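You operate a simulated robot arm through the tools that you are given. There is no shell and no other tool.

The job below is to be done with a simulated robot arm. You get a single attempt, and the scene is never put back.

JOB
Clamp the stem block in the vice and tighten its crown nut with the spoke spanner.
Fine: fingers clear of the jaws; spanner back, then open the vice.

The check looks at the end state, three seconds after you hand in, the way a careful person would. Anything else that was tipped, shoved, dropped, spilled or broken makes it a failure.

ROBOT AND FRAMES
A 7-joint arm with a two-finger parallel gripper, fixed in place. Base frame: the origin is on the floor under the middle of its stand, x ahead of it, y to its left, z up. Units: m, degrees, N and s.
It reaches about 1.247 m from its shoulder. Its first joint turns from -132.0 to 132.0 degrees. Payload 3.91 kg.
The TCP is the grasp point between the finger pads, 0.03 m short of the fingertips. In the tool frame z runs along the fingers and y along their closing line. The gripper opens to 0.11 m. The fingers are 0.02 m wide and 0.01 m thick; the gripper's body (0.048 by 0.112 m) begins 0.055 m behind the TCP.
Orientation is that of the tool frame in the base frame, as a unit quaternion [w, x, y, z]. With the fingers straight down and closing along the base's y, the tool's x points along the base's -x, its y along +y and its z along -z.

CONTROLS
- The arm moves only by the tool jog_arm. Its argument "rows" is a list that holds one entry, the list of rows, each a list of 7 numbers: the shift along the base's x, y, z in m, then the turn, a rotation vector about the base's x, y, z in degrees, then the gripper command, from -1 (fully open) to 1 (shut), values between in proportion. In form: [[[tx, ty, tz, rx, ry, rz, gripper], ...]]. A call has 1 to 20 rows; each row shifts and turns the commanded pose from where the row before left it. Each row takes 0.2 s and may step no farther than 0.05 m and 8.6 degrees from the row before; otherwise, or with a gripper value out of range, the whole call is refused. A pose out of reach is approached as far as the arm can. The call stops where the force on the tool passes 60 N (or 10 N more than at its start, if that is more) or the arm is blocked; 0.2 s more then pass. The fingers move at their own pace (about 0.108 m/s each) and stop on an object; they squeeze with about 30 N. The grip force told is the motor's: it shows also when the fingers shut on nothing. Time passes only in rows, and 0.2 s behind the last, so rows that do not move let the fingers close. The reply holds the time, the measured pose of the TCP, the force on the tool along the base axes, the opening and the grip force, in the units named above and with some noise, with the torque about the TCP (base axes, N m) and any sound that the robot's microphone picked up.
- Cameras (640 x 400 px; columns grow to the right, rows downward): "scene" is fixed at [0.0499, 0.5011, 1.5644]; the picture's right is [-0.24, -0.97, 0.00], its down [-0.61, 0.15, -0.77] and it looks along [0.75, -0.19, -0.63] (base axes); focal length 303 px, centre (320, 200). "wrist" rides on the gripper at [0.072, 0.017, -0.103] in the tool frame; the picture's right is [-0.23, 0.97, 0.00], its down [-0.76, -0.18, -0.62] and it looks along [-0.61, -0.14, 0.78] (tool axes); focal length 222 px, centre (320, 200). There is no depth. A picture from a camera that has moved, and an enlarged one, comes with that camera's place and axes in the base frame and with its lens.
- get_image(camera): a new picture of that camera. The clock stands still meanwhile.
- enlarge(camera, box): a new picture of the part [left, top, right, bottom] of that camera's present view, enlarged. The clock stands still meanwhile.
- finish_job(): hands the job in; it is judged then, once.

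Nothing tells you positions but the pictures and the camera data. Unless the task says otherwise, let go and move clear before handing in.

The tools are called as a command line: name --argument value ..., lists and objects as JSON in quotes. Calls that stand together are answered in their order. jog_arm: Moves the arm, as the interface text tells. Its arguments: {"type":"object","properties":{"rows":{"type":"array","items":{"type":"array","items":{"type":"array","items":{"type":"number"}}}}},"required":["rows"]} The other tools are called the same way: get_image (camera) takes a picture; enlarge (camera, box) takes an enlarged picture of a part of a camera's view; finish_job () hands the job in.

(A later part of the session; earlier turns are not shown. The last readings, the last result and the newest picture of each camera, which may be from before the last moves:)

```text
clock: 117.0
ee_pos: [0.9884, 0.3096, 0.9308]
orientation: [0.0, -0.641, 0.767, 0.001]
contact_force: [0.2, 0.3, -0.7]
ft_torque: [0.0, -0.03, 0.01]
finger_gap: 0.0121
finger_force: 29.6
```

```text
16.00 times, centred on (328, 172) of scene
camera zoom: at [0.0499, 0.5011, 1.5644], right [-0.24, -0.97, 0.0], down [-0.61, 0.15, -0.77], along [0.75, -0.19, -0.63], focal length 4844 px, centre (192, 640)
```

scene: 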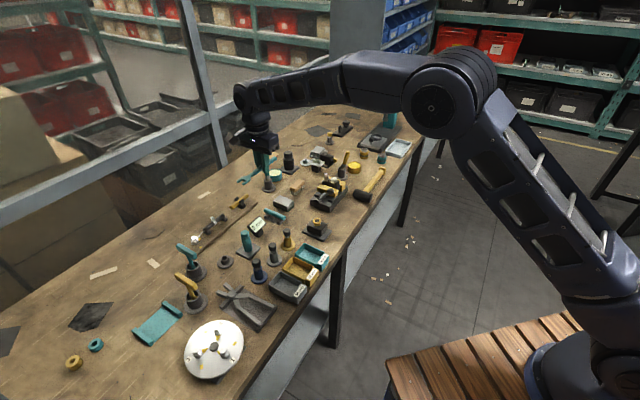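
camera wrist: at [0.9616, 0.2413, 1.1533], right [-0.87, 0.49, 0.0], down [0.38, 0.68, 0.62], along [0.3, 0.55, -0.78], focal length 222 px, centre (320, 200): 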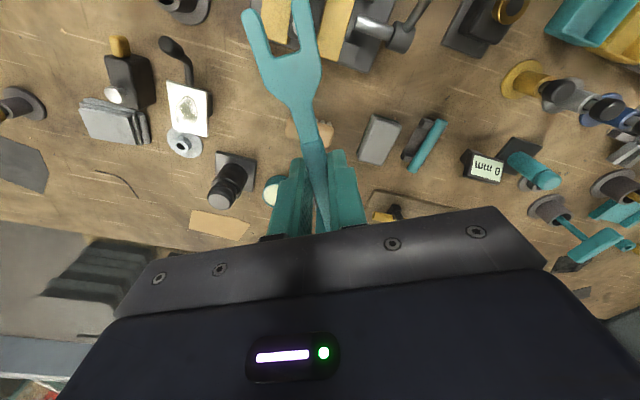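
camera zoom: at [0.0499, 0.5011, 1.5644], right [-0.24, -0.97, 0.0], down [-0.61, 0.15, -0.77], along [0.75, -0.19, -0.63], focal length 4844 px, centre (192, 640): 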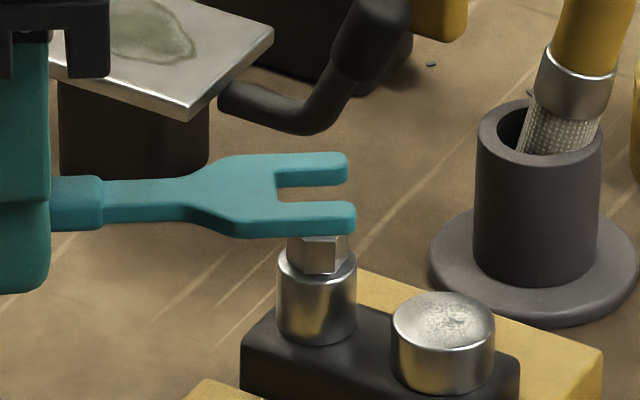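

The nut's flats are now parallel to the slot. Accounting for parallax it's about 2 mm off sideways, so I'll shift by that and lower 8 mm, then recheck.

jog_arm --rows '[[[0.00197, -0.00036, 0, 0, 0, 0, 1], [0, 0, -0.008, 0, 0, 0, 1], [0, 0, 0, 0, 0, 0, 1], [0, 0, 0, 0, 0, 0, 1]]]'

enlarge --camera "wrist" --box '[257, 5, 307, 55]'

enlarge --camera "scene" --box '[314, 160, 342, 185]'

```text
clock: 118.0
ee_pos: [0.99, 0.3098, 0.9223]
orientation: [0.002, -0.641, 0.768, 0.0]
contact_force: [0.1, 0.3, -0.8]
ft_torque: [-0.01, 0.01, 0.0]
finger_gap: 0.0119
finger_force: 29.8
```

```text
8.00 times, centred on (282, 30) of wrist
camera zoom: at [0.9609, 0.2407, 1.0263], right [-0.92, 0.4, 0.0], down [0.31, 0.72, 0.62], along [0.25, 0.57, -0.78], focal length 1777 px, centre (624, 1560)
```

zoom: 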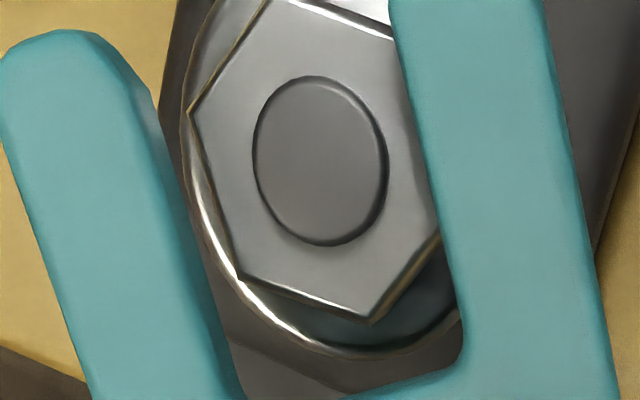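

```text
16.00 times, centred on (328, 172) of scene
camera zoom: at [0.0499, 0.5011, 1.5644], right [-0.24, -0.97, 0.0], down [-0.61, 0.15, -0.77], along [0.75, -0.19, -0.63], focal length 4844 px, centre (192, 640)
```

zoom: 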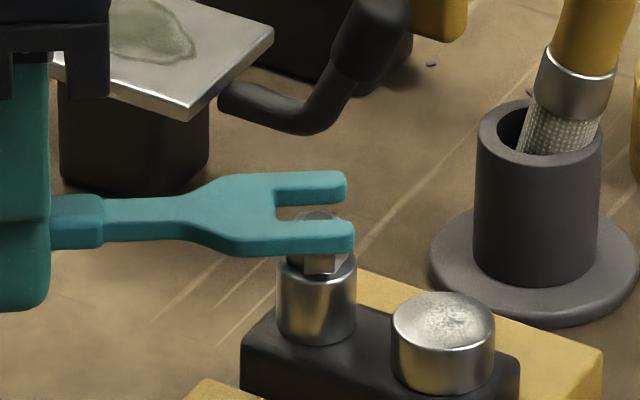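

Angle is perfect (0°). The sideways shift overshot by about 1.3 mm; I'll correct that, then check again before lowering over the nut.

jog_arm --rows '[[[-0.0013, 0.0002, 0, 0, 0, 0, 1], [0, 0, 0, 0, 0, 0, 1], [0, 0, 0, 0, 0, 0, 1]]]'

enlarge --camera "wrist" --box '[257, 5, 307, 55]'

```text
clock: 118.8
ee_pos: [0.9908, 0.3094, 0.9221]
orientation: [0.0, -0.642, 0.767, -0.001]
contact_force: [0.7, 0.0, -0.5]
ft_torque: [0.02, 0.0, 0.01]
finger_gap: 0.012
finger_force: 30.1
```

```text
8.00 times, centred on (282, 30) of wrist
camera zoom: at [0.9598, 0.2414, 1.0256], right [-0.92, 0.4, 0.0], down [0.31, 0.72, 0.62], along [0.25, 0.57, -0.78], focal length 1777 px, centre (624, 1560)
```

zoom: 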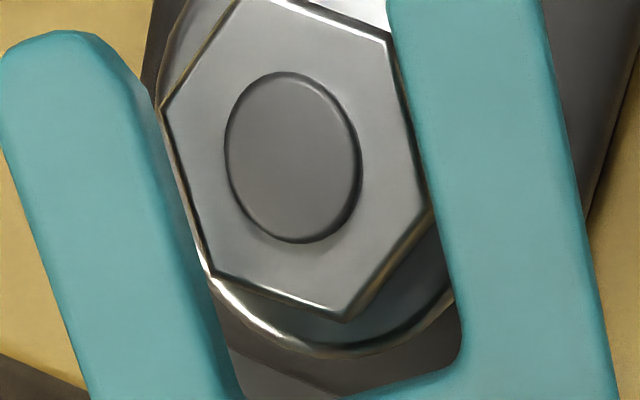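

Centred within about 0.2 mm and aligned. Lowering over the nut in small steps.

jog_arm --rows '[[[0, 0, -0.002, 0, 0, 0, 1], [0, 0, -0.002, 0, 0, 0, 1], [0, 0, -0.002, 0, 0, 0, 1], [0, 0, 0, 0, 0, 0, 1]]]'

enlarge --camera "wrist" --box '[257, 5, 307, 55]'

enlarge --camera "scene" --box '[314, 160, 342, 185]'

```text
clock: 119.8
ee_pos: [0.9895, 0.3096, 0.9143]
orientation: [0.0, -0.642, 0.767, 0.0]
contact_force: [4.4, -1.2, 0.0]
ft_torque: [-0.11, -0.04, 0.28]
finger_gap: 0.0122
finger_force: 30.3
```

```text
8.00 times, centred on (282, 30) of wrist
camera zoom: at [0.959, 0.2412, 1.0184], right [-0.92, 0.4, 0.0], down [0.31, 0.72, 0.62], along [0.25, 0.57, -0.78], focal length 1777 px, centre (624, 1560)
```

zoom: 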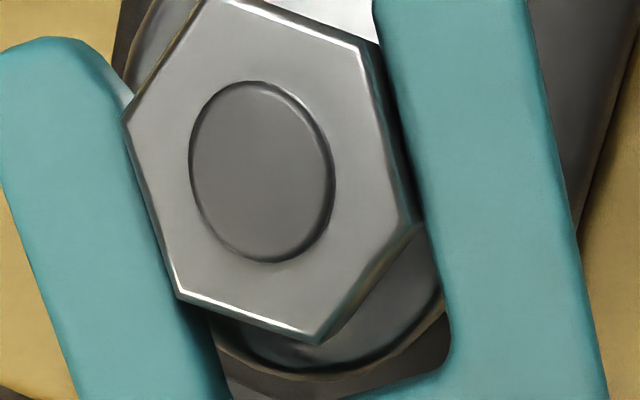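

```text
16.00 times, centred on (328, 172) of scene
camera zoom: at [0.0499, 0.5011, 1.5644], right [-0.24, -0.97, 0.0], down [-0.61, 0.15, -0.77], along [0.75, -0.19, -0.63], focal length 4844 px, centre (192, 640)
```

zoom: 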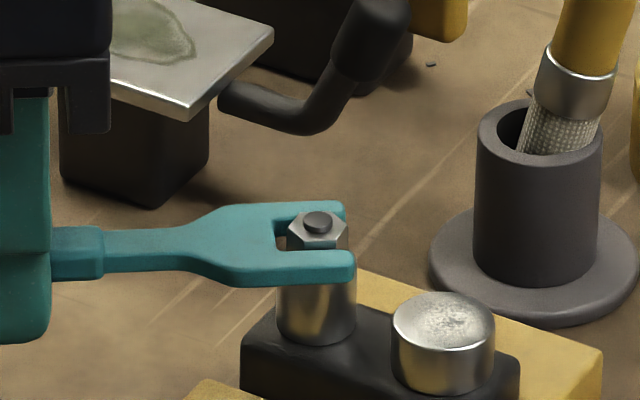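

The fork is now properly around the nut (nut top above the fork) with only a light touch. I'll turn clockwise 15° about the nut centre and check that only the nut turns.

jog_arm --rows '[[[0.00384, -0.00079, 0, 0, 0, -3, 1], [0.0038, -0.00099, 0, 0, 0, -3, 1], [0.00374, -0.00119, 0, 0, 0, -3, 1], [0.00368, -0.00138, 0, 0, 0, -3, 1], [0.0036, -0.00157, 0, 0, 0, -3, 1]]]'

enlarge --camera "wrist" --box '[257, 5, 307, 55]'

enlarge --camera "scene" --box '[314, 160, 342, 185]'

```text
clock: 121.0
ee_pos: [1.0074, 0.3047, 0.9157]
orientation: [0.001, -0.535, 0.845, 0.001]
contact_force: [3.3, -1.7, -2.4]
ft_torque: [0.03, -0.09, 0.23]
finger_gap: 0.012
finger_force: 29.6
```

```text
8.00 times, centred on (282, 30) of wrist
camera zoom: at [0.961, 0.2453, 1.0181], right [-0.78, 0.62, 0.0], down [0.48, 0.61, 0.62], along [0.39, 0.49, -0.78], focal length 1777 px, centre (624, 1560)
```

zoom: 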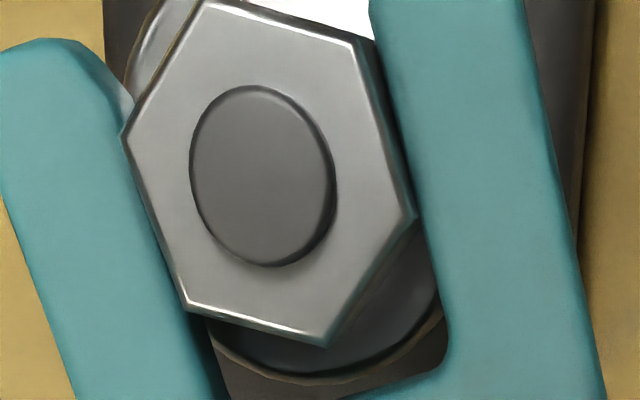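

```text
16.00 times, centred on (328, 172) of scene
camera zoom: at [0.0499, 0.5011, 1.5644], right [-0.24, -0.97, 0.0], down [-0.61, 0.15, -0.77], along [0.75, -0.19, -0.63], focal length 4844 px, centre (192, 640)
```

zoom: 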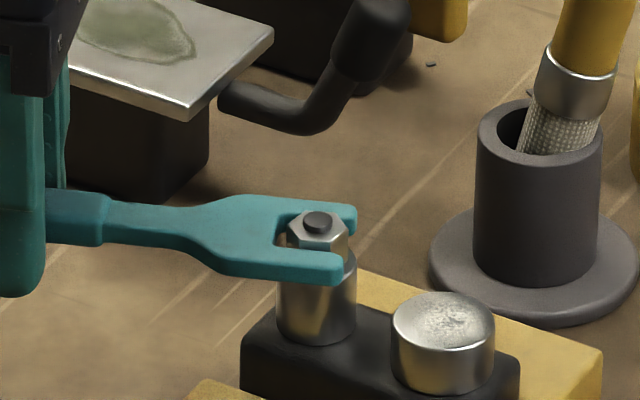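

The nut turns with the spanner and the block stays put. Continuing 15° more.

jog_arm --rows '[[[0.00351, -0.00176, 0, 0, 0, -3, 1], [0.00341, -0.00194, 0, 0, 0, -3, 1], [0.00331, -0.00211, 0, 0, 0, -3, 1], [0.00319, -0.00229, 0, 0, 0, -3, 1], [0.00307, -0.00245, 0, 0, 0, -3, 1]]]'

enlarge --camera "wrist" --box '[257, 5, 307, 55]'

enlarge --camera "scene" --box '[314, 160, 342, 185]'

```text
clock: 122.2
ee_pos: [1.0246, 0.2942, 0.9148]
orientation: [0.001, -0.42, 0.907, 0.0]
contact_force: [4.7, 1.1, -1.6]
ft_torque: [0.06, -0.12, 0.27]
finger_gap: 0.0119
finger_force: 29.6
```

```text
8.00 times, centred on (282, 30) of wrist
camera zoom: at [0.964, 0.2488, 1.0183], right [-0.6, 0.8, 0.0], down [0.63, 0.47, 0.62], along [0.5, 0.37, -0.78], focal length 1777 px, centre (624, 1560)
```

zoom: 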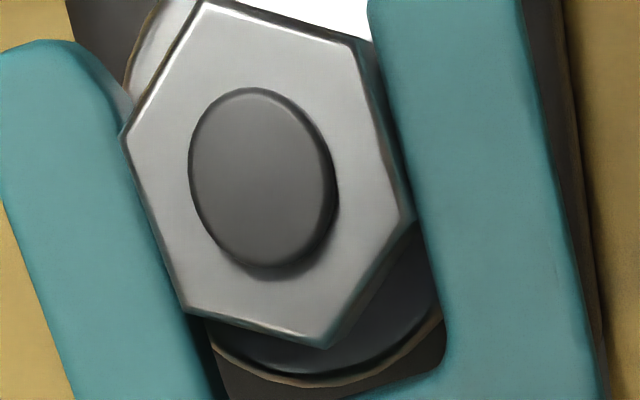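

```text
16.00 times, centred on (328, 172) of scene
camera zoom: at [0.0499, 0.5011, 1.5644], right [-0.24, -0.97, 0.0], down [-0.61, 0.15, -0.77], along [0.75, -0.19, -0.63], focal length 4844 px, centre (192, 640)
```

zoom: 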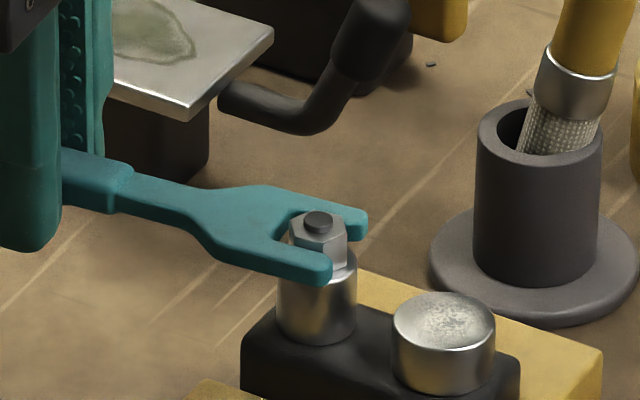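

Low forces and the block is still. Continuing another 30° to the end of this stroke.

jog_arm --rows '[[[0.00294, -0.0026, 0, 0, 0, -3, 1], [0.0028, -0.00276, 0, 0, 0, -3, 1], [0.00264, -0.00291, 0, 0, 0, -3, 1], [0.00249, -0.00303, 0, 0, 0, -3, 1], [0.00234, -0.00316, 0, 0, 0, -3, 1]]]'

enlarge --camera "scene" --box '[314, 160, 342, 185]'

enlarge --camera "wrist" --box '[257, 5, 307, 55]'

```text
clock: 123.4
ee_pos: [1.039, 0.2796, 0.9151]
orientation: [0.001, -0.298, 0.954, -0.001]
contact_force: [-1.9, -5.7, 3.0]
ft_torque: [-0.28, 0.27, 0.32]
finger_gap: 0.0122
finger_force: 29.9
```

```text
16.00 times, centred on (328, 172) of scene
camera zoom: at [0.0499, 0.5011, 1.5644], right [-0.24, -0.97, 0.0], down [-0.61, 0.15, -0.77], along [0.75, -0.19, -0.63], focal length 4844 px, centre (192, 640)
```

zoom: 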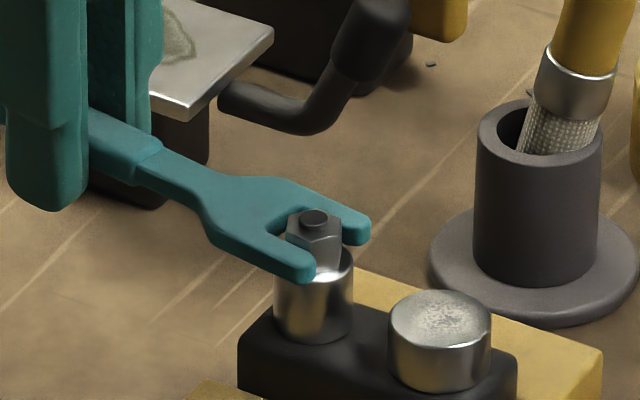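

```text
8.00 times, centred on (282, 30) of wrist
camera zoom: at [0.9685, 0.2526, 1.0181], right [-0.37, 0.93, 0.0], down [0.73, 0.29, 0.62], along [0.58, 0.23, -0.78], focal length 1777 px, centre (624, 1560)
```

zoom: 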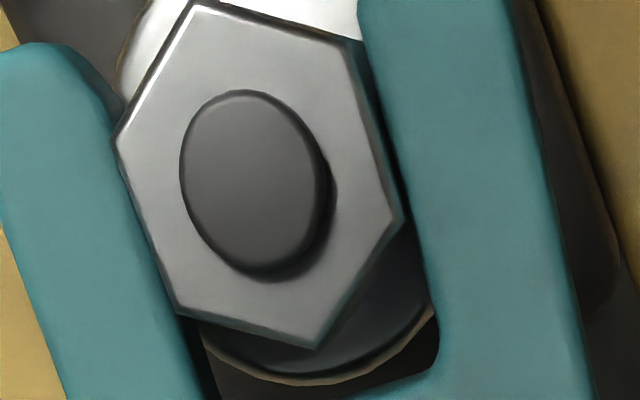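

The block crept about 0.8 mm toward the handle, so I'll add a small correction and finish the last 15° of this stroke.

jog_arm --rows '[[[0.00206, -0.00398, 0, 0, 0, -3, 1], [0.00188, -0.00388, 0, 0, 0, -3, 1], [0.00181, -0.00349, 0, 0, 0, -3, 1], [0.00162, -0.00358, 0, 0, 0, -3, 1], [0.00143, -0.00365, 0, 0, 0, -3, 1]]]'

enlarge --camera "scene" --box '[314, 160, 342, 185]'

enlarge --camera "wrist" --box '[257, 5, 307, 55]'

```text
clock: 124.6
ee_pos: [1.0481, 0.2619, 0.9145]
orientation: [0.0, -0.171, 0.985, -0.001]
contact_force: [7.2, 4.0, 9.8]
ft_torque: [-0.18, 0.65, 0.0]
finger_gap: 0.012
finger_force: 29.9
```

```text
16.00 times, centred on (328, 172) of scene
camera zoom: at [0.0499, 0.5011, 1.5644], right [-0.24, -0.97, 0.0], down [-0.61, 0.15, -0.77], along [0.75, -0.19, -0.63], focal length 4844 px, centre (192, 640)
```

zoom: 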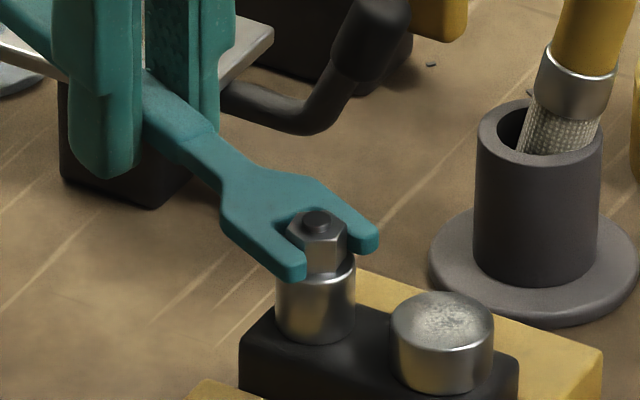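

```text
8.00 times, centred on (282, 30) of wrist
camera zoom: at [0.9729, 0.2526, 1.0174], right [-0.11, 0.99, 0.0], down [0.78, 0.09, 0.62], along [0.62, 0.07, -0.78], focal length 1777 px, centre (624, 1560)
```

zoom: 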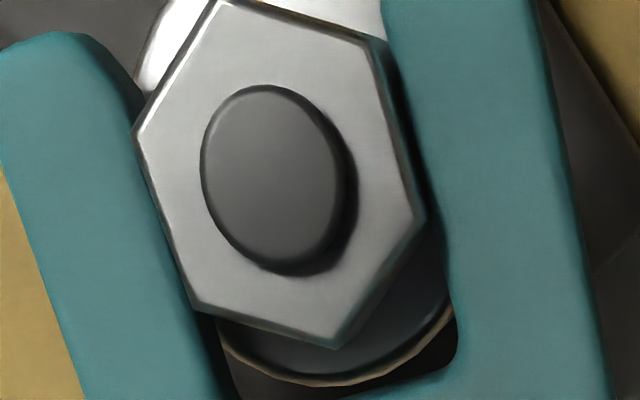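

That stroke turned the nut 60° with the block staying put, and the nut seems to have descended about 1 mm on its stem. I'll lift off, swing back 62° in the air and re-check alignment for the next stroke.

jog_arm --rows '[[[0, 0, 0.01, 0, 0, 0, 1], [0, 0, 0.012, 0, 0, 0, 1], [-0.0075, 0.0061, 0, 0, 0, 7.75, 1], [-0.0075, 0.0061, 0, 0, 0, 7.75, 1], [-0.0075, 0.0061, 0, 0, 0, 7.75, 1], [-0.0075, 0.0061, 0, 0, 0, 7.75, 1], [-0.0075, 0.0061, 0, 0, 0, 7.75, 1], [-0.0075, 0.0061, 0, 0, 0, 7.75, 1], [-0.0074, 0.0061, 0, 0, 0, 7.75, 1], [-0.0074, 0.0062, 0, 0, 0, 7.75, 1], [0, 0, -0.006, 0, 0, 0, 1], [0, 0, 0, 0, 0, 0, 1]]]'

enlarge --camera "wrist" --box '[257, 5, 307, 55]'

enlarge --camera "scene" --box '[314, 160, 342, 185]'

```text
clock: 127.2
ee_pos: [0.9866, 0.3109, 0.9317]
orientation: [0.001, -0.655, 0.756, 0.0]
contact_force: [-0.1, -0.3, -1.1]
ft_torque: [0.0, 0.03, -0.02]
finger_gap: 0.0119
finger_force: 30.2
```

```text
8.00 times, centred on (282, 30) of wrist
camera zoom: at [0.9576, 0.2411, 1.0349], right [-0.93, 0.36, 0.0], down [0.28, 0.73, 0.62], along [0.23, 0.58, -0.78], focal length 1777 px, centre (624, 1560)
```

zoom: 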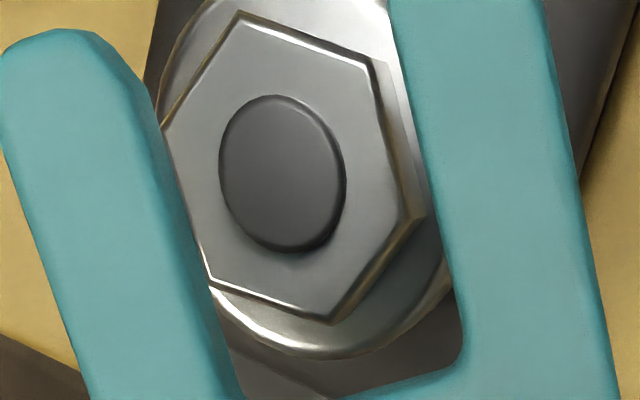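

```text
16.00 times, centred on (328, 172) of scene
camera zoom: at [0.0499, 0.5011, 1.5644], right [-0.24, -0.97, 0.0], down [-0.61, 0.15, -0.77], along [0.75, -0.19, -0.63], focal length 4844 px, centre (192, 640)
```

zoom: 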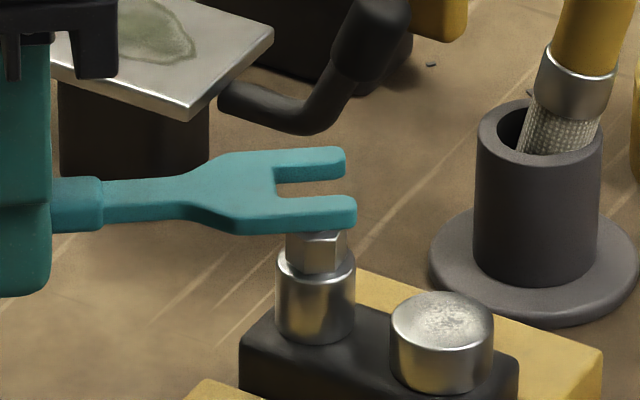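

Angle aligned again. I'll shift about 1.5 mm sideways and lower 8 mm, then check the centring as before.

jog_arm --rows '[[[0.0015, -0.0002, 0, 0, 0, 0, 1], [0, 0, -0.008, 0, 0, 0, 1], [0, 0, 0, 0, 0, 0, 1], [0, 0, 0, 0, 0, 0, 1]]]'

enlarge --camera "wrist" --box '[257, 5, 307, 55]'

```text
clock: 128.2
ee_pos: [0.9871, 0.3109, 0.9242]
orientation: [0.001, -0.655, 0.756, 0.0]
contact_force: [0.4, -1.2, -0.7]
ft_torque: [0.02, -0.02, -0.03]
finger_gap: 0.012
finger_force: 30.1
```

```text
8.00 times, centred on (282, 30) of wrist
camera zoom: at [0.9598, 0.2406, 1.0267], right [-0.93, 0.36, 0.0], down [0.28, 0.73, 0.62], along [0.23, 0.58, -0.78], focal length 1777 px, centre (624, 1560)
```

zoom: 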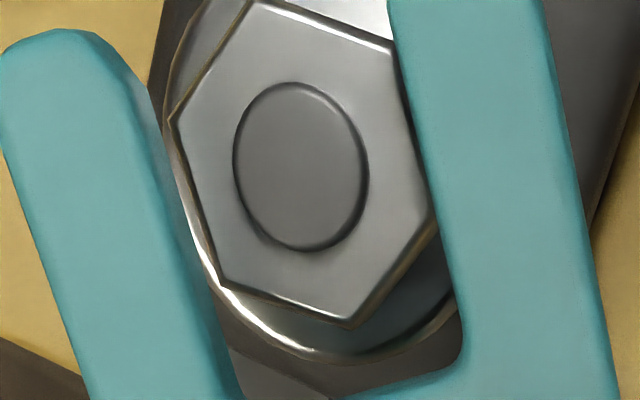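

Centred within about 0.3 mm. Lowering over the nut again.

jog_arm --rows '[[[-0.0002, 0, -0.003, 0, 0, 0, 1], [0, 0, -0.003, 0, 0, 0, 1], [0, 0, -0.003, 0, 0, 0, 1], [0, 0, 0, 0, 0, 0, 1]]]'

enlarge --camera "wrist" --box '[257, 5, 307, 55]'

enlarge --camera "scene" --box '[314, 160, 342, 185]'

```text
clock: 129.2
ee_pos: [0.9894, 0.3103, 0.915]
orientation: [0.001, -0.655, 0.756, 0.0]
contact_force: [-2.1, 0.0, 0.2]
ft_torque: [-0.04, 0.03, -0.11]
finger_gap: 0.0119
finger_force: 30.2
```

```text
8.00 times, centred on (282, 30) of wrist
camera zoom: at [0.9606, 0.2409, 1.017], right [-0.93, 0.36, 0.0], down [0.28, 0.73, 0.62], along [0.23, 0.58, -0.78], focal length 1777 px, centre (624, 1560)
```

zoom: 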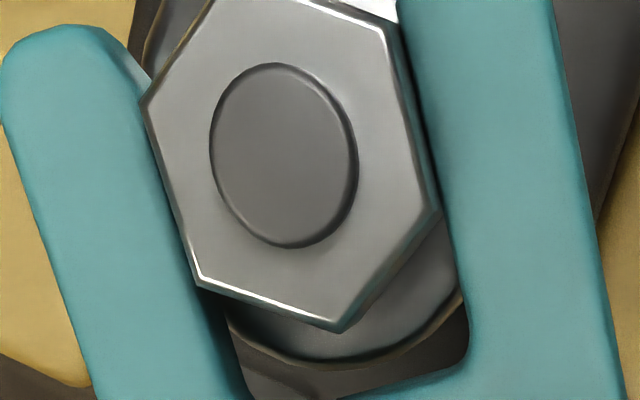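

```text
16.00 times, centred on (328, 172) of scene
camera zoom: at [0.0499, 0.5011, 1.5644], right [-0.24, -0.97, 0.0], down [-0.61, 0.15, -0.77], along [0.75, -0.19, -0.63], focal length 4844 px, centre (192, 640)
```

zoom: 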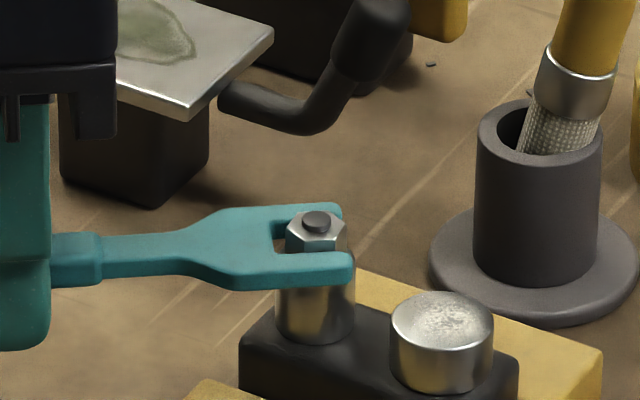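

Engaged again. Second stroke: 30° first.

jog_arm --rows '[[[0.00388, -0.00066, 0, 0, 0, -3, 1], [0.00383, -0.00086, 0, 0, 0, -3, 1], [0.00378, -0.00106, 0, 0, 0, -3, 1], [0.00372, -0.00126, 0, 0, 0, -3, 1], [0.00365, -0.00144, 0, 0, 0, -3, 1], [0.00357, -0.00164, 0, 0, 0, -3, 1], [0.00347, -0.00182, 0, 0, 0, -3, 1], [0.00338, -0.002, 0, 0, 0, -3, 1], [0.00327, -0.00219, 0, 0, 0, -3, 1], [0.00315, -0.00234, 0, 0, 0, -3, 1]]]'

enlarge --camera "wrist" --box '[257, 5, 307, 55]'

enlarge --camera "scene" --box '[314, 160, 342, 185]'

```text
clock: 131.1
ee_pos: [1.0114, 0.3037, 0.9133]
orientation: [-0.004, -0.479, 0.878, 0.004]
contact_force: [-38.9, 1.9, 7.4]
ft_torque: [-0.48, 0.91, 0.62]
finger_gap: 0.0146
finger_force: 29.8
stopped in row 9: the force on the tool passed its limit at 62 N (the readings are from after the stop); the commanded pose is now the measured one
```

```text
8.00 times, centred on (282, 30) of wrist
camera zoom: at [0.958, 0.2516, 1.0166], right [-0.7, 0.72, 0.01], down [0.57, 0.54, 0.62], along [0.44, 0.44, -0.79], focal length 1777 px, centre (624, 1560)
```

zoom: 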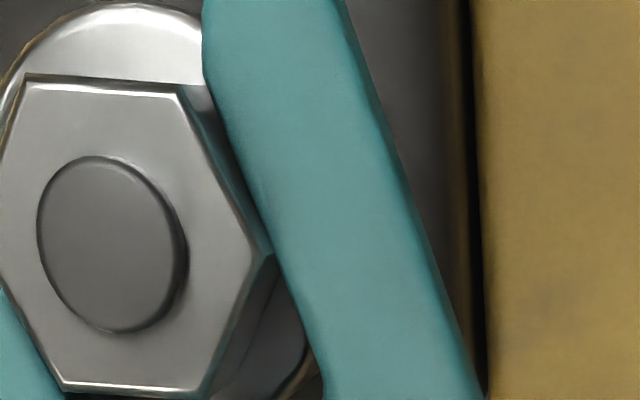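

```text
16.00 times, centred on (328, 172) of scene
camera zoom: at [0.0499, 0.5011, 1.5644], right [-0.24, -0.97, 0.0], down [-0.61, 0.15, -0.77], along [0.75, -0.19, -0.63], focal length 4844 px, centre (192, 640)
```

zoom: 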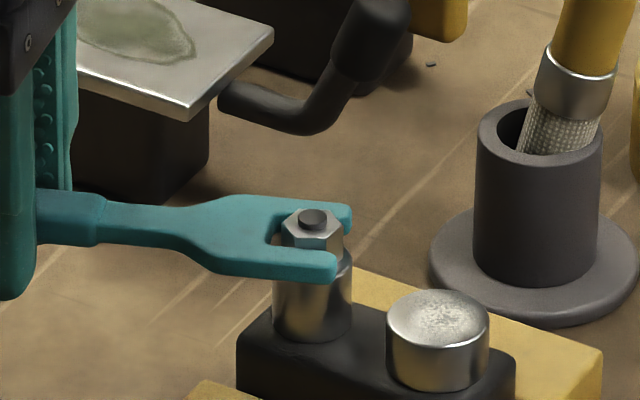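

The turn stopped hard at 62 N after about 90° of total nut rotation, with the nut flat-facing again and the block still in place — that is the nut coming tight. I'll ease the load back before lifting off.

jog_arm --rows '[[[-0.0017, 0.001, 0, 0, 0, 1.5, 1], [-0.0017, 0.001, 0, 0, 0, 1.5, 1], [0, 0, 0, 0, 0, 0, 1]]]'

enlarge --camera "scene" --box '[314, 160, 342, 185]'

get_image --camera "wrist"

```text
clock: 131.9
ee_pos: [1.0113, 0.3038, 0.9127]
orientation: [-0.001, -0.501, 0.865, 0.003]
contact_force: [-25.9, 15.1, -5.7]
ft_torque: [0.54, 0.39, 0.64]
finger_gap: 0.0135
finger_force: 29.5
```

```text
16.00 times, centred on (328, 172) of scene
camera zoom: at [0.0499, 0.5011, 1.5644], right [-0.24, -0.97, 0.0], down [-0.61, 0.15, -0.77], along [0.75, -0.19, -0.63], focal length 4844 px, centre (192, 640)
```

zoom: 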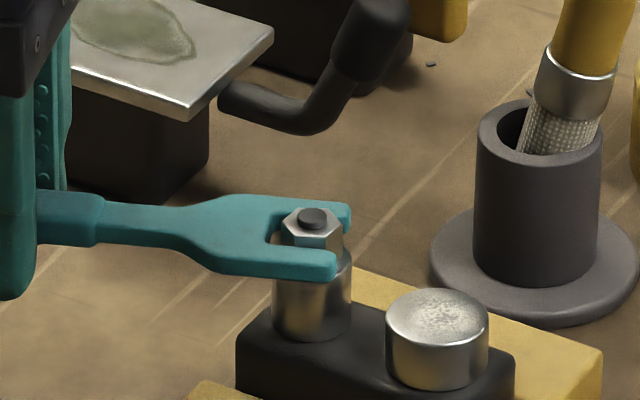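

```text
taken
camera wrist: at [0.9596, 0.2496, 1.0165], right [-0.73, 0.68, 0.01], down [0.54, 0.57, 0.62], along [0.42, 0.46, -0.78], focal length 222 px, centre (320, 200)
```

wrist: 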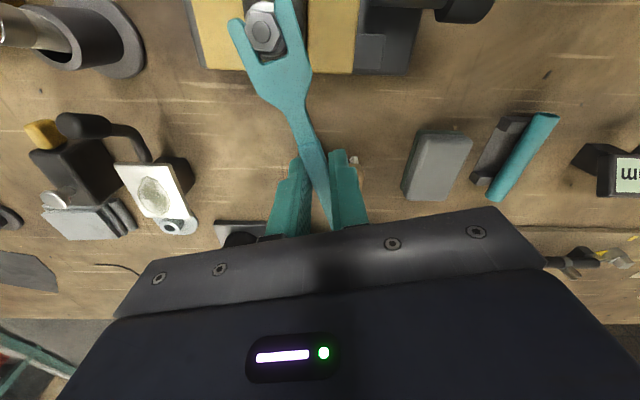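

The reaction is purely tangential (30 N at the handle), confirming the nut is tight. I'll ease back further until the load is gone.

jog_arm --rows '[[[-0.003, 0.0017, 0, 0, 0, 2.2, 1], [-0.003, 0.0016, 0, 0, 0, 2.2, 1], [0, 0, 0, 0, 0, 0, 1]]]'

enlarge --camera "wrist" --box '[240, 0, 300, 60]'

```text
clock: 132.7
ee_pos: [1.0062, 0.3057, 0.9151]
orientation: [-0.002, -0.534, 0.846, 0.001]
contact_force: [0.6, 10.6, -1.8]
ft_torque: [0.4, 0.01, 0.75]
finger_gap: 0.0133
finger_force: 29.5
```

```text
6.67 times, centred on (270, 30) of wrist
camera zoom: at [0.9593, 0.2473, 1.0176], right [-0.78, 0.62, 0.0], down [0.49, 0.61, 0.62], along [0.39, 0.49, -0.78], focal length 1481 px, centre (653, 1333)
```

zoom: 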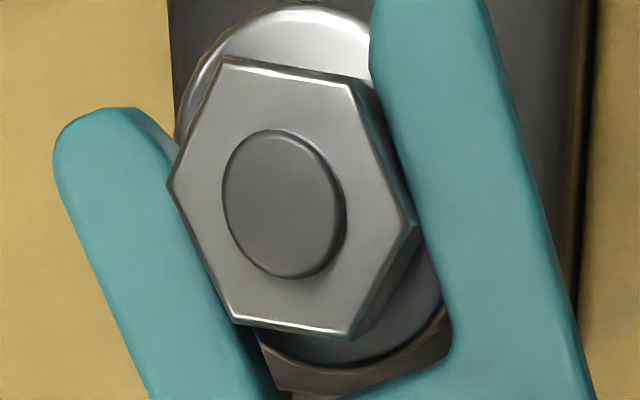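

The nut's flats now show about 89–90° total rotation from the start, matching a hard end stop. I'll relax the remaining side load and lift the spanner off.

jog_arm --rows '[[[0, 0.001, 0, 0, 0, 0, 1], [0, 0, 0.004, 0, 0, 0, 1], [0, 0, 0.006, 0, 0, 0, 1], [0, 0, 0.012, 0, 0, 0, 1], [0, 0, 0.02, 0, 0, 0, 1], [0, 0, 0.03, 0, 0, 0, 1], [0, 0, 0, 0, 0, 0, 1]]]'

enlarge --camera "scene" --box '[300, 140, 370, 205]'

enlarge --camera "wrist" --box '[230, 0, 350, 120]'

```text
clock: 134.3
ee_pos: [1.0039, 0.3087, 0.9838]
orientation: [-0.002, -0.534, 0.846, 0.002]
contact_force: [1.0, 1.0, -1.1]
ft_torque: [-0.01, -0.03, 0.03]
finger_gap: 0.012
finger_force: 30.5
```

```text
6.15 times, centred on (335, 172) of scene
camera zoom: at [0.0499, 0.5011, 1.5644], right [-0.24, -0.97, 0.0], down [-0.61, 0.15, -0.77], along [0.75, -0.19, -0.63], focal length 1863 px, centre (228, 369)
```

zoom: 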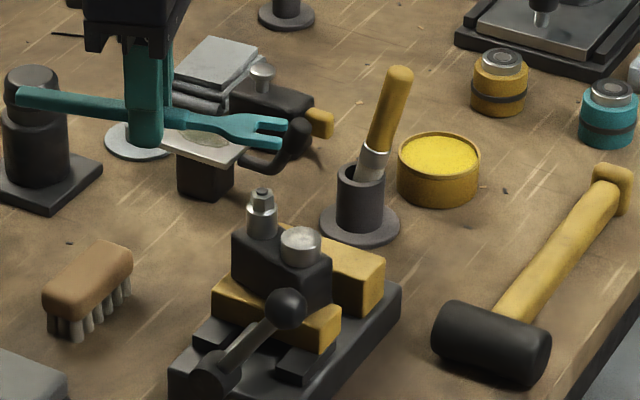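

```text
3.33 times, centred on (290, 60) of wrist
camera zoom: at [0.9569, 0.2498, 1.0881], right [-0.78, 0.62, 0.01], down [0.49, 0.61, 0.62], along [0.39, 0.49, -0.78], focal length 740 px, centre (420, 667)
```

zoom: 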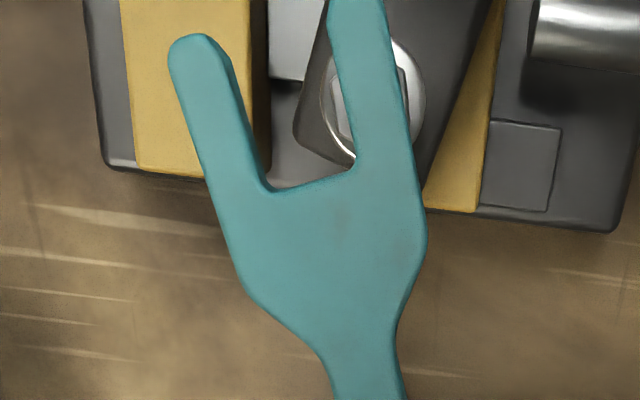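

The lift dragged the block up out of its seat — it's now twisted on top of the jaws. I'll look closely before doing anything.

enlarge --camera "scene" --box '[312, 165, 352, 200]'

get_image --camera "wrist"

```text
11.43 times, centred on (332, 182) of scene
camera zoom: at [0.0499, 0.5011, 1.5644], right [-0.24, -0.97, 0.0], down [-0.61, 0.15, -0.77], along [0.75, -0.19, -0.63], focal length 3460 px, centre (183, 400)
```

zoom: 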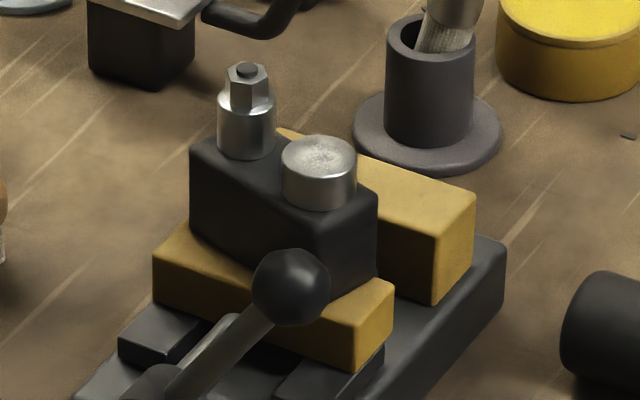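

```text
taken
camera wrist: at [0.9569, 0.2498, 1.0881], right [-0.78, 0.62, 0.01], down [0.49, 0.61, 0.62], along [0.39, 0.49, -0.78], focal length 222 px, centre (320, 200)
```

wrist: 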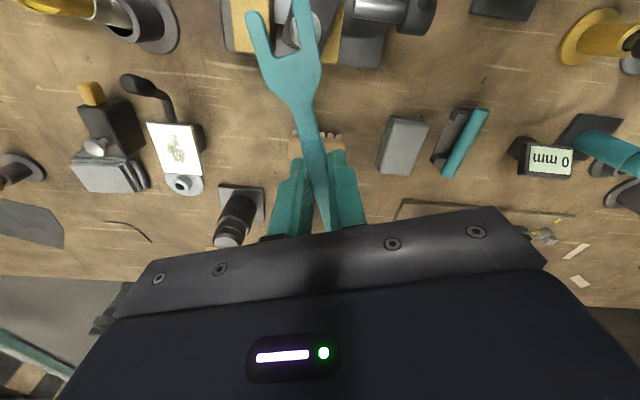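

The block now rests twisted on the jaw tops; I'll reseat it later using its knob as a handle. First I return the spanner to its rack, going straight up and away.

jog_arm --rows '[[[0, 0, 0.045, -0.07, -0.32, 0, 1], [0, 0, 0.045, 0, 0, 0, 1], [-0.03093, 0.03489, 0, 0, 0, -7.3, 1], [-0.03093, 0.03489, 0, 0, 0, -7.3, 1], [-0.03093, 0.03489, 0, 0, 0, -7.3, 1], [-0.03093, 0.03489, 0, 0, 0, -7.3, 1], [-0.03093, 0.03489, 0, 0, 0, -7.3, 1], [-0.03093, 0.03489, 0, 0, 0, -7.3, 1], [-0.03093, 0.03489, 0, 0, 0, -7.3, 1], [-0.03093, 0.03489, 0, 0, 0, -7.3, 1], [-0.03093, 0.03489, 0, 0, 0, -7.3, 1], [-0.03093, 0.03489, 0, 0, 0, -7.3, 1], [-0.03093, 0.03489, 0, 0, 0, -7.3, 1], [-0.03093, 0.03489, 0, 0, 0, -7.3, 1], [-0.03093, 0.03489, 0, 0, 0, -7.3, 1], [-0.03093, 0.03489, 0, 0, 0, -7.3, 1], [-0.03093, 0.03489, 0, 0, 0, -7.3, 1], [0, 0, -0.045, 0, 0, 0, 1], [0, 0, -0.045, 0, 0, 0, 1], [0, 0, 0, 0, 0, 0, 1]]]'

enlarge --camera "wrist" --box '[220, 0, 380, 140]'

enlarge --camera "scene" --box '[312, 165, 352, 200]'

```text
clock: 138.5
ee_pos: [0.5401, 0.83, 0.9845]
orientation: [0.001, 0.383, 0.924, -0.001]
contact_force: [0.2, 0.0, -0.8]
ft_torque: [0.0, 0.02, -0.01]
finger_gap: 0.0118
finger_force: 29.6
```

```text
2.86 times, centred on (300, 70) of wrist
camera zoom: at [0.4991, 0.8941, 1.0876], right [0.85, 0.53, 0.0], down [0.41, -0.66, 0.62], along [0.33, -0.53, -0.78], focal length 635 px, centre (377, 571)
```

zoom: 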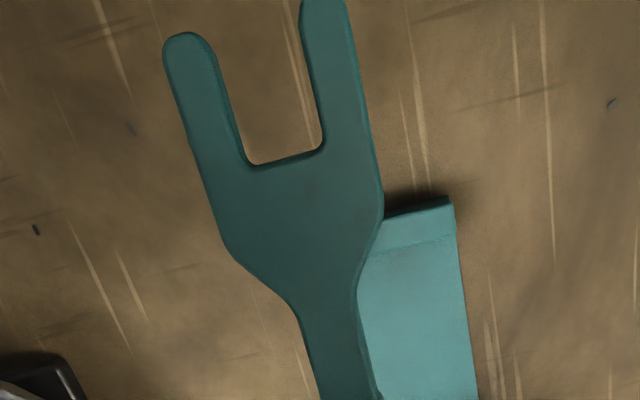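

```text
11.43 times, centred on (332, 182) of scene
camera zoom: at [0.0499, 0.5011, 1.5644], right [-0.24, -0.97, 0.0], down [-0.61, 0.15, -0.77], along [0.75, -0.19, -0.63], focal length 3460 px, centre (183, 400)
```

zoom: 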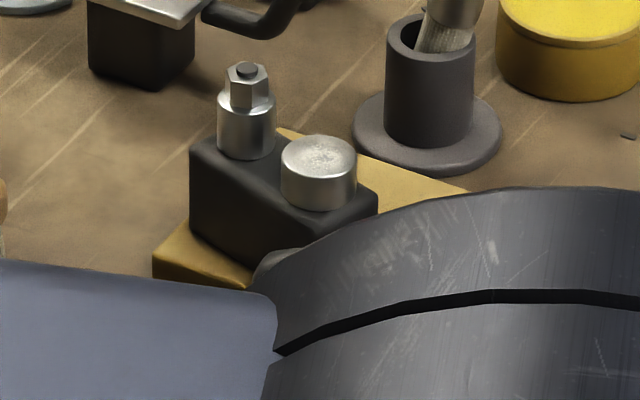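

The spanner is above its rack. I'll lower most of the way and verify alignment.

jog_arm --rows '[[[0, 0, -0.045, 0, 0, 0, 1], [0, 0, -0.045, 0, 0, 0, 1], [0, 0, -0.045, 0, 0, 0, 1], [0, 0, -0.008, 0, 0, 0, 1], [0, 0, 0, 0, 0, 0, 1]]]'

enlarge --camera "scene" --box '[105, 290, 205, 365]'

get_image --camera "wrist"

```text
clock: 139.7
ee_pos: [0.5403, 0.8306, 0.8412]
orientation: [0.0, 0.382, 0.924, -0.001]
contact_force: [0.2, -0.3, 0.4]
ft_torque: [0.03, 0.0, 0.02]
finger_gap: 0.0118
finger_force: 30.0
```

```text
5.33 times, centred on (155, 328) of scene
camera zoom: at [0.0499, 0.5011, 1.5644], right [-0.24, -0.97, 0.0], down [-0.61, 0.15, -0.77], along [0.75, -0.19, -0.63], focal length 1615 px, centre (1200, -480)
```

zoom: 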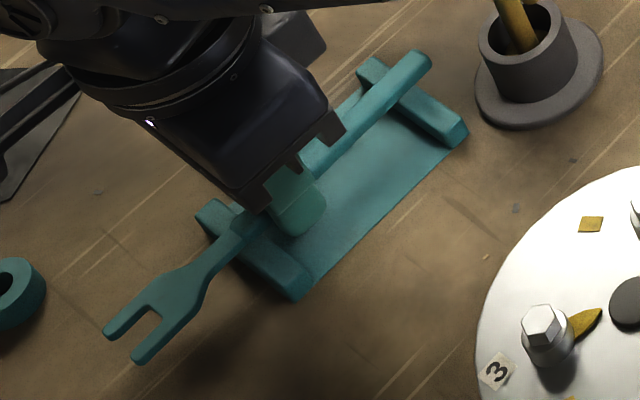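

```text
taken
camera wrist: at [0.4994, 0.894, 0.9439], right [0.85, 0.53, 0.0], down [0.41, -0.66, 0.62], along [0.33, -0.53, -0.78], focal length 222 px, centre (320, 200)
```

wrist: 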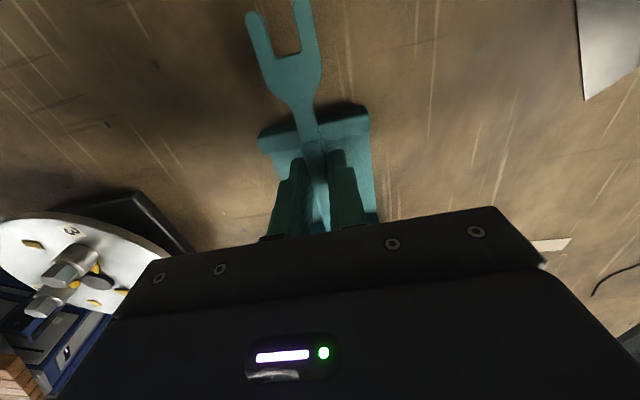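

Aligned well enough on the rack. I'll lower until contact and release.

jog_arm --rows '[[[0, 0, -0.003, 0, 0, 0, 1], [0, 0, -0.002, 0, 0, 0, 1], [0, 0, -0.001, 0, 0, 0, 1], [0, 0, 0, 0, 0, 0, 1]]]'

enlarge --camera "scene" --box '[105, 290, 205, 365]'

```text
clock: 140.7
ee_pos: [0.542, 0.8312, 0.8373]
orientation: [0.0, 0.382, 0.924, 0.001]
contact_force: [-1.4, -2.0, 7.3]
ft_torque: [0.1, 0.15, 0.08]
finger_gap: 0.012
finger_force: 30.4
```

```text
5.33 times, centred on (155, 328) of scene
camera zoom: at [0.0499, 0.5011, 1.5644], right [-0.24, -0.97, 0.0], down [-0.61, 0.15, -0.77], along [0.75, -0.19, -0.63], focal length 1615 px, centre (1200, -480)
```

zoom: 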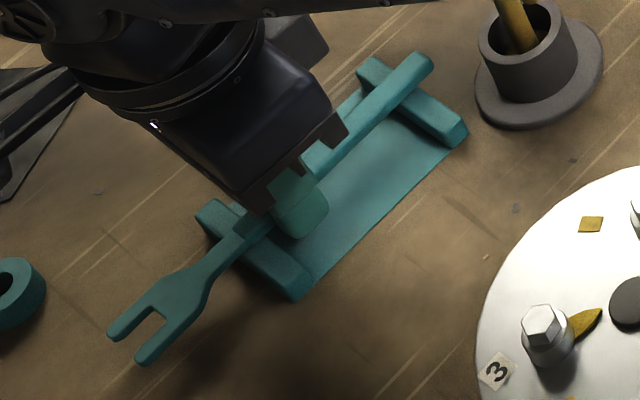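

Front contact made; the handle end is slightly high, so I'll tilt the gripper 3.5° to lay it level, then release and rise.

jog_arm --rows '[[[0, 0, 0.001, 1.24, 1.24, 0, 1], [0, 0, 0, 1.24, 1.24, 0, 1], [0, 0, -0.0005, 0, 0, 0, 1], [0, 0, 0, 0, 0, 0, 0.6], [0, 0, 0, 0, 0, 0, 0.2], [0, 0, 0, 0, 0, 0, -0.1], [0, 0, 0.02, 0, 0, 0, -0.1], [0, 0, 0.04, -1.24, -1.24, 0, -0.1], [0, 0, 0.04, -1.24, -1.24, 0, -0.1], [0, 0, 0, 0, 0, 0, -0.1]]]'

enlarge --camera "scene" --box '[105, 290, 205, 365]'

get_image --camera "wrist"

```text
clock: 142.9
ee_pos: [0.54, 0.8317, 0.9392]
orientation: [0.0, 0.382, 0.924, 0.001]
contact_force: [0.1, -0.3, 0.8]
ft_torque: [-0.02, 0.01, -0.02]
finger_gap: 0.0607
finger_force: 0.2
```

```text
5.33 times, centred on (155, 328) of scene
camera zoom: at [0.0499, 0.5011, 1.5644], right [-0.24, -0.97, 0.0], down [-0.61, 0.15, -0.77], along [0.75, -0.19, -0.63], focal length 1615 px, centre (1200, -480)
```

zoom: 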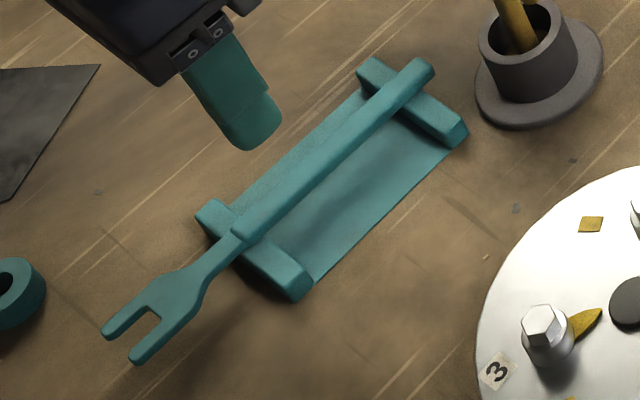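

```text
taken
camera wrist: at [0.5006, 0.8956, 1.0423], right [0.85, 0.53, 0.0], down [0.41, -0.66, 0.62], along [0.33, -0.53, -0.78], focal length 222 px, centre (320, 200)
```

wrist: 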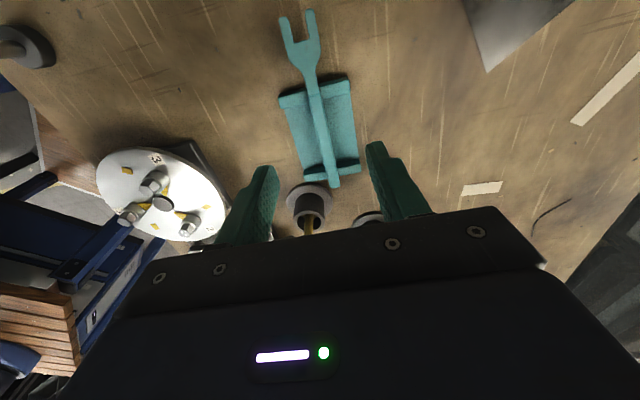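

The spanner rests on both rack supports. Now I'll look straight down on the vice to see how the block lies.

jog_arm --rows '[[[0, 0, 0.045, 0, 0, 0, 0], [0, 0, 0.045, 0, 0, 0, 0], [0, 0, 0.04, 0, 0, 0, 0], [0.0305, -0.0353, 0, 0, 0, 5.625, 0], [0.0305, -0.0353, 0, 0, 0, 5.625, 0], [0.0305, -0.0353, 0, 0, 0, 5.625, 0], [0.0305, -0.0353, 0, 0, 0, 5.625, 0], [0.0305, -0.0353, 0, 0, 0, 5.625, 0], [0.0305, -0.0353, 0, 0, 0, 5.625, 0], [0.0305, -0.0353, 0, 0, 0, 5.625, 0], [0.0305, -0.0353, 0, 0, 0, 5.625, 0], [0.0305, -0.0353, 0, 0, 0, 5.625, 0], [0.0305, -0.0353, 0, 0, 0, 5.625, 0], [0.0305, -0.0353, 0, 0, 0, 5.625, 0], [0.0305, -0.0353, 0, 0, 0, 5.625, 0], [0.0305, -0.0353, 0, 0, 0, 5.625, 0], [0.0305, -0.0353, 0, 0, 0, 5.625, 0], [0.0305, -0.0353, 0, 0, 0, 5.625, 0], [0.0305, -0.0353, 0, 0, 0, 5.625, 0], [0, 0, 0, 0, 0, 0, 0]]]'

enlarge --camera "wrist" --box '[250, 0, 400, 110]'

enlarge --camera "scene" --box '[300, 160, 370, 210]'

```text
clock: 147.1
ee_pos: [1.0331, 0.2676, 1.0656]
orientation: [0.0, -0.382, 0.924, 0.0]
contact_force: [-0.3, -0.2, -0.2]
ft_torque: [0.02, 0.02, 0.0]
finger_gap: 0.0551
finger_force: 0.0
```

```text
3.64 times, centred on (325, 55) of wrist
camera zoom: at [0.9688, 0.2272, 1.1691], right [-0.53, 0.85, 0.0], down [0.66, 0.41, 0.62], along [0.53, 0.33, -0.78], focal length 808 px, centre (302, 727)
```

zoom: 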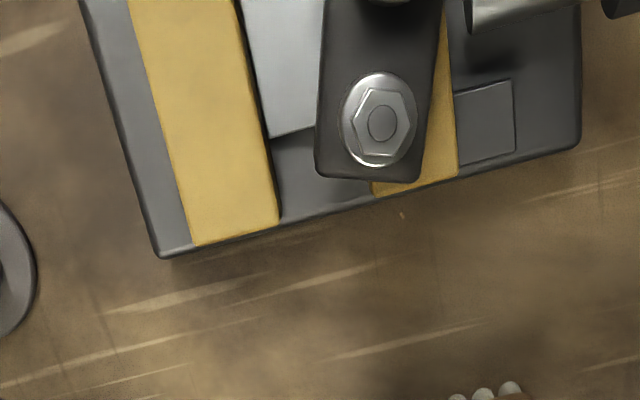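

```text
8.00 times, centred on (335, 185) of scene
camera zoom: at [0.0499, 0.5011, 1.5644], right [-0.24, -0.97, 0.0], down [-0.61, 0.15, -0.77], along [0.75, -0.19, -0.63], focal length 2422 px, centre (200, 320)
```

zoom: 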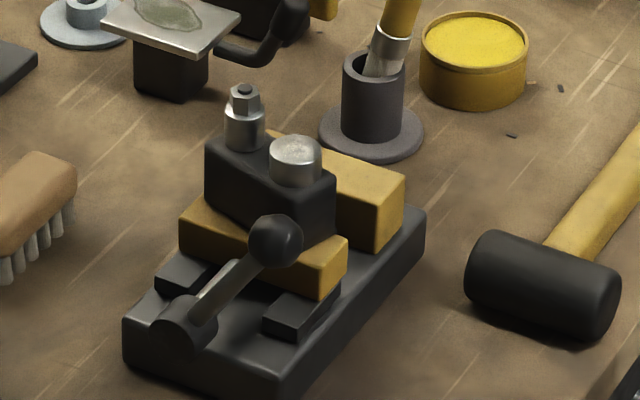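

The block sits on top of the near jaw, so there's nothing pinched. I'll open the vice fully first: position the closed fingers on the robot side of the lever ball.

jog_arm --rows '[[[-0.045, -0.008, 0, 0, 0, 0, 1], [-0.045, -0.008, 0, 0, 0, 0, 1], [-0.045, -0.008, 0, 0, 0, 0, 1], [-0.045, -0.008, 0, 0, 0, 0, 1], [-0.0231, 0.0014, 0, 0, 0, 0, 1], [0, 0, -0.045, 0, 0, 0, 1], [0, 0, -0.045, 0, 0, 0, 1], [0, 0, -0.04, 0, 0, 0, 1], [0, 0, 0, 0, 0, 0, 1]]]'

enlarge --camera "scene" --box '[290, 155, 370, 215]'

```text
clock: 149.1
ee_pos: [0.8249, 0.2352, 0.9361]
orientation: [0.0, -0.382, 0.924, -0.001]
contact_force: [0.0, 0.2, 0.2]
ft_torque: [-0.01, -0.01, 0.0]
finger_gap: 0.0
finger_force: 29.9
```

```text
6.67 times, centred on (330, 185) of scene
camera zoom: at [0.0499, 0.5011, 1.5644], right [-0.24, -0.97, 0.0], down [-0.61, 0.15, -0.77], along [0.75, -0.19, -0.63], focal length 2018 px, centre (253, 300)
```

zoom: 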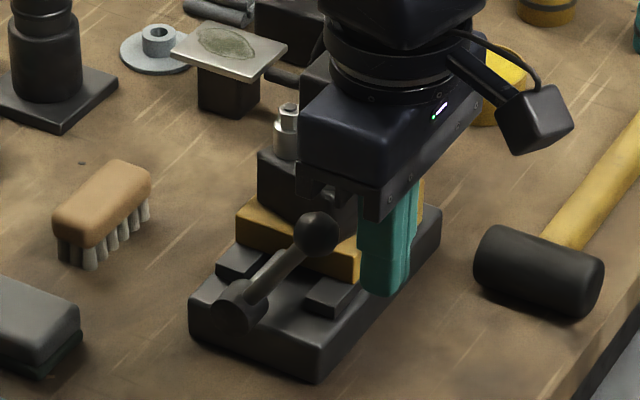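

jog_arm --rows '[[[0.0042, 0.0042, 0, 0, 0, 0, 1], [0.0042, 0.0042, 0, 0, 0, 0, 1], [0.0042, 0.0042, 0, 0, 0, 0, 1], [0.0042, 0.0042, 0, 0, 0, 0, 1], [0.0042, 0.0042, 0.001, 0, 0, 0, 1], [0.0042, 0.0042, 0.001, 0, 0, 0, 1], [0.0042, 0.0042, 0.001, 0, 0, 0, 1], [0.0042, 0.0042, 0.001, 0, 0, 0, 1], [0.0042, 0.0042, 0, 0, 0, 0, 1], [0.0042, 0.0042, 0, 0, 0, 0, 1], [0.0042, 0.0042, 0, 0, 0, 0, 1], [0.0042, 0.0042, 0, 0, 0, 0, 1]]]'

enlarge --camera "scene" --box '[290, 155, 370, 215]'

```text
clock: 151.7
ee_pos: [0.8766, 0.2878, 0.9399]
orientation: [0.0, -0.381, 0.925, 0.0]
contact_force: [0.0, 0.1, 0.1]
ft_torque: [0.03, 0.01, 0.0]
finger_gap: 0.0
finger_force: 29.4
```

```text
6.67 times, centred on (330, 185) of scene
camera zoom: at [0.0499, 0.5011, 1.5644], right [-0.24, -0.97, 0.0], down [-0.61, 0.15, -0.77], along [0.75, -0.19, -0.63], focal length 2018 px, centre (253, 300)
```

zoom: 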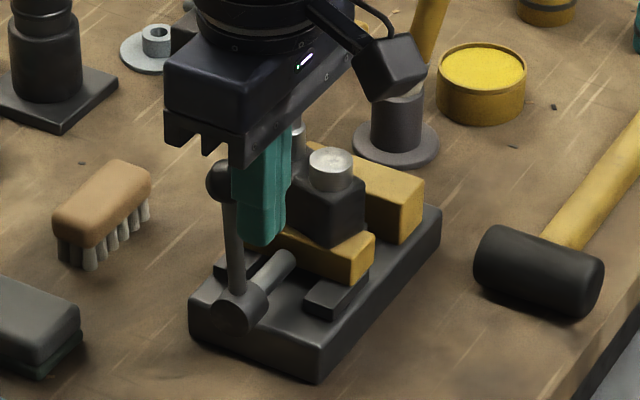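

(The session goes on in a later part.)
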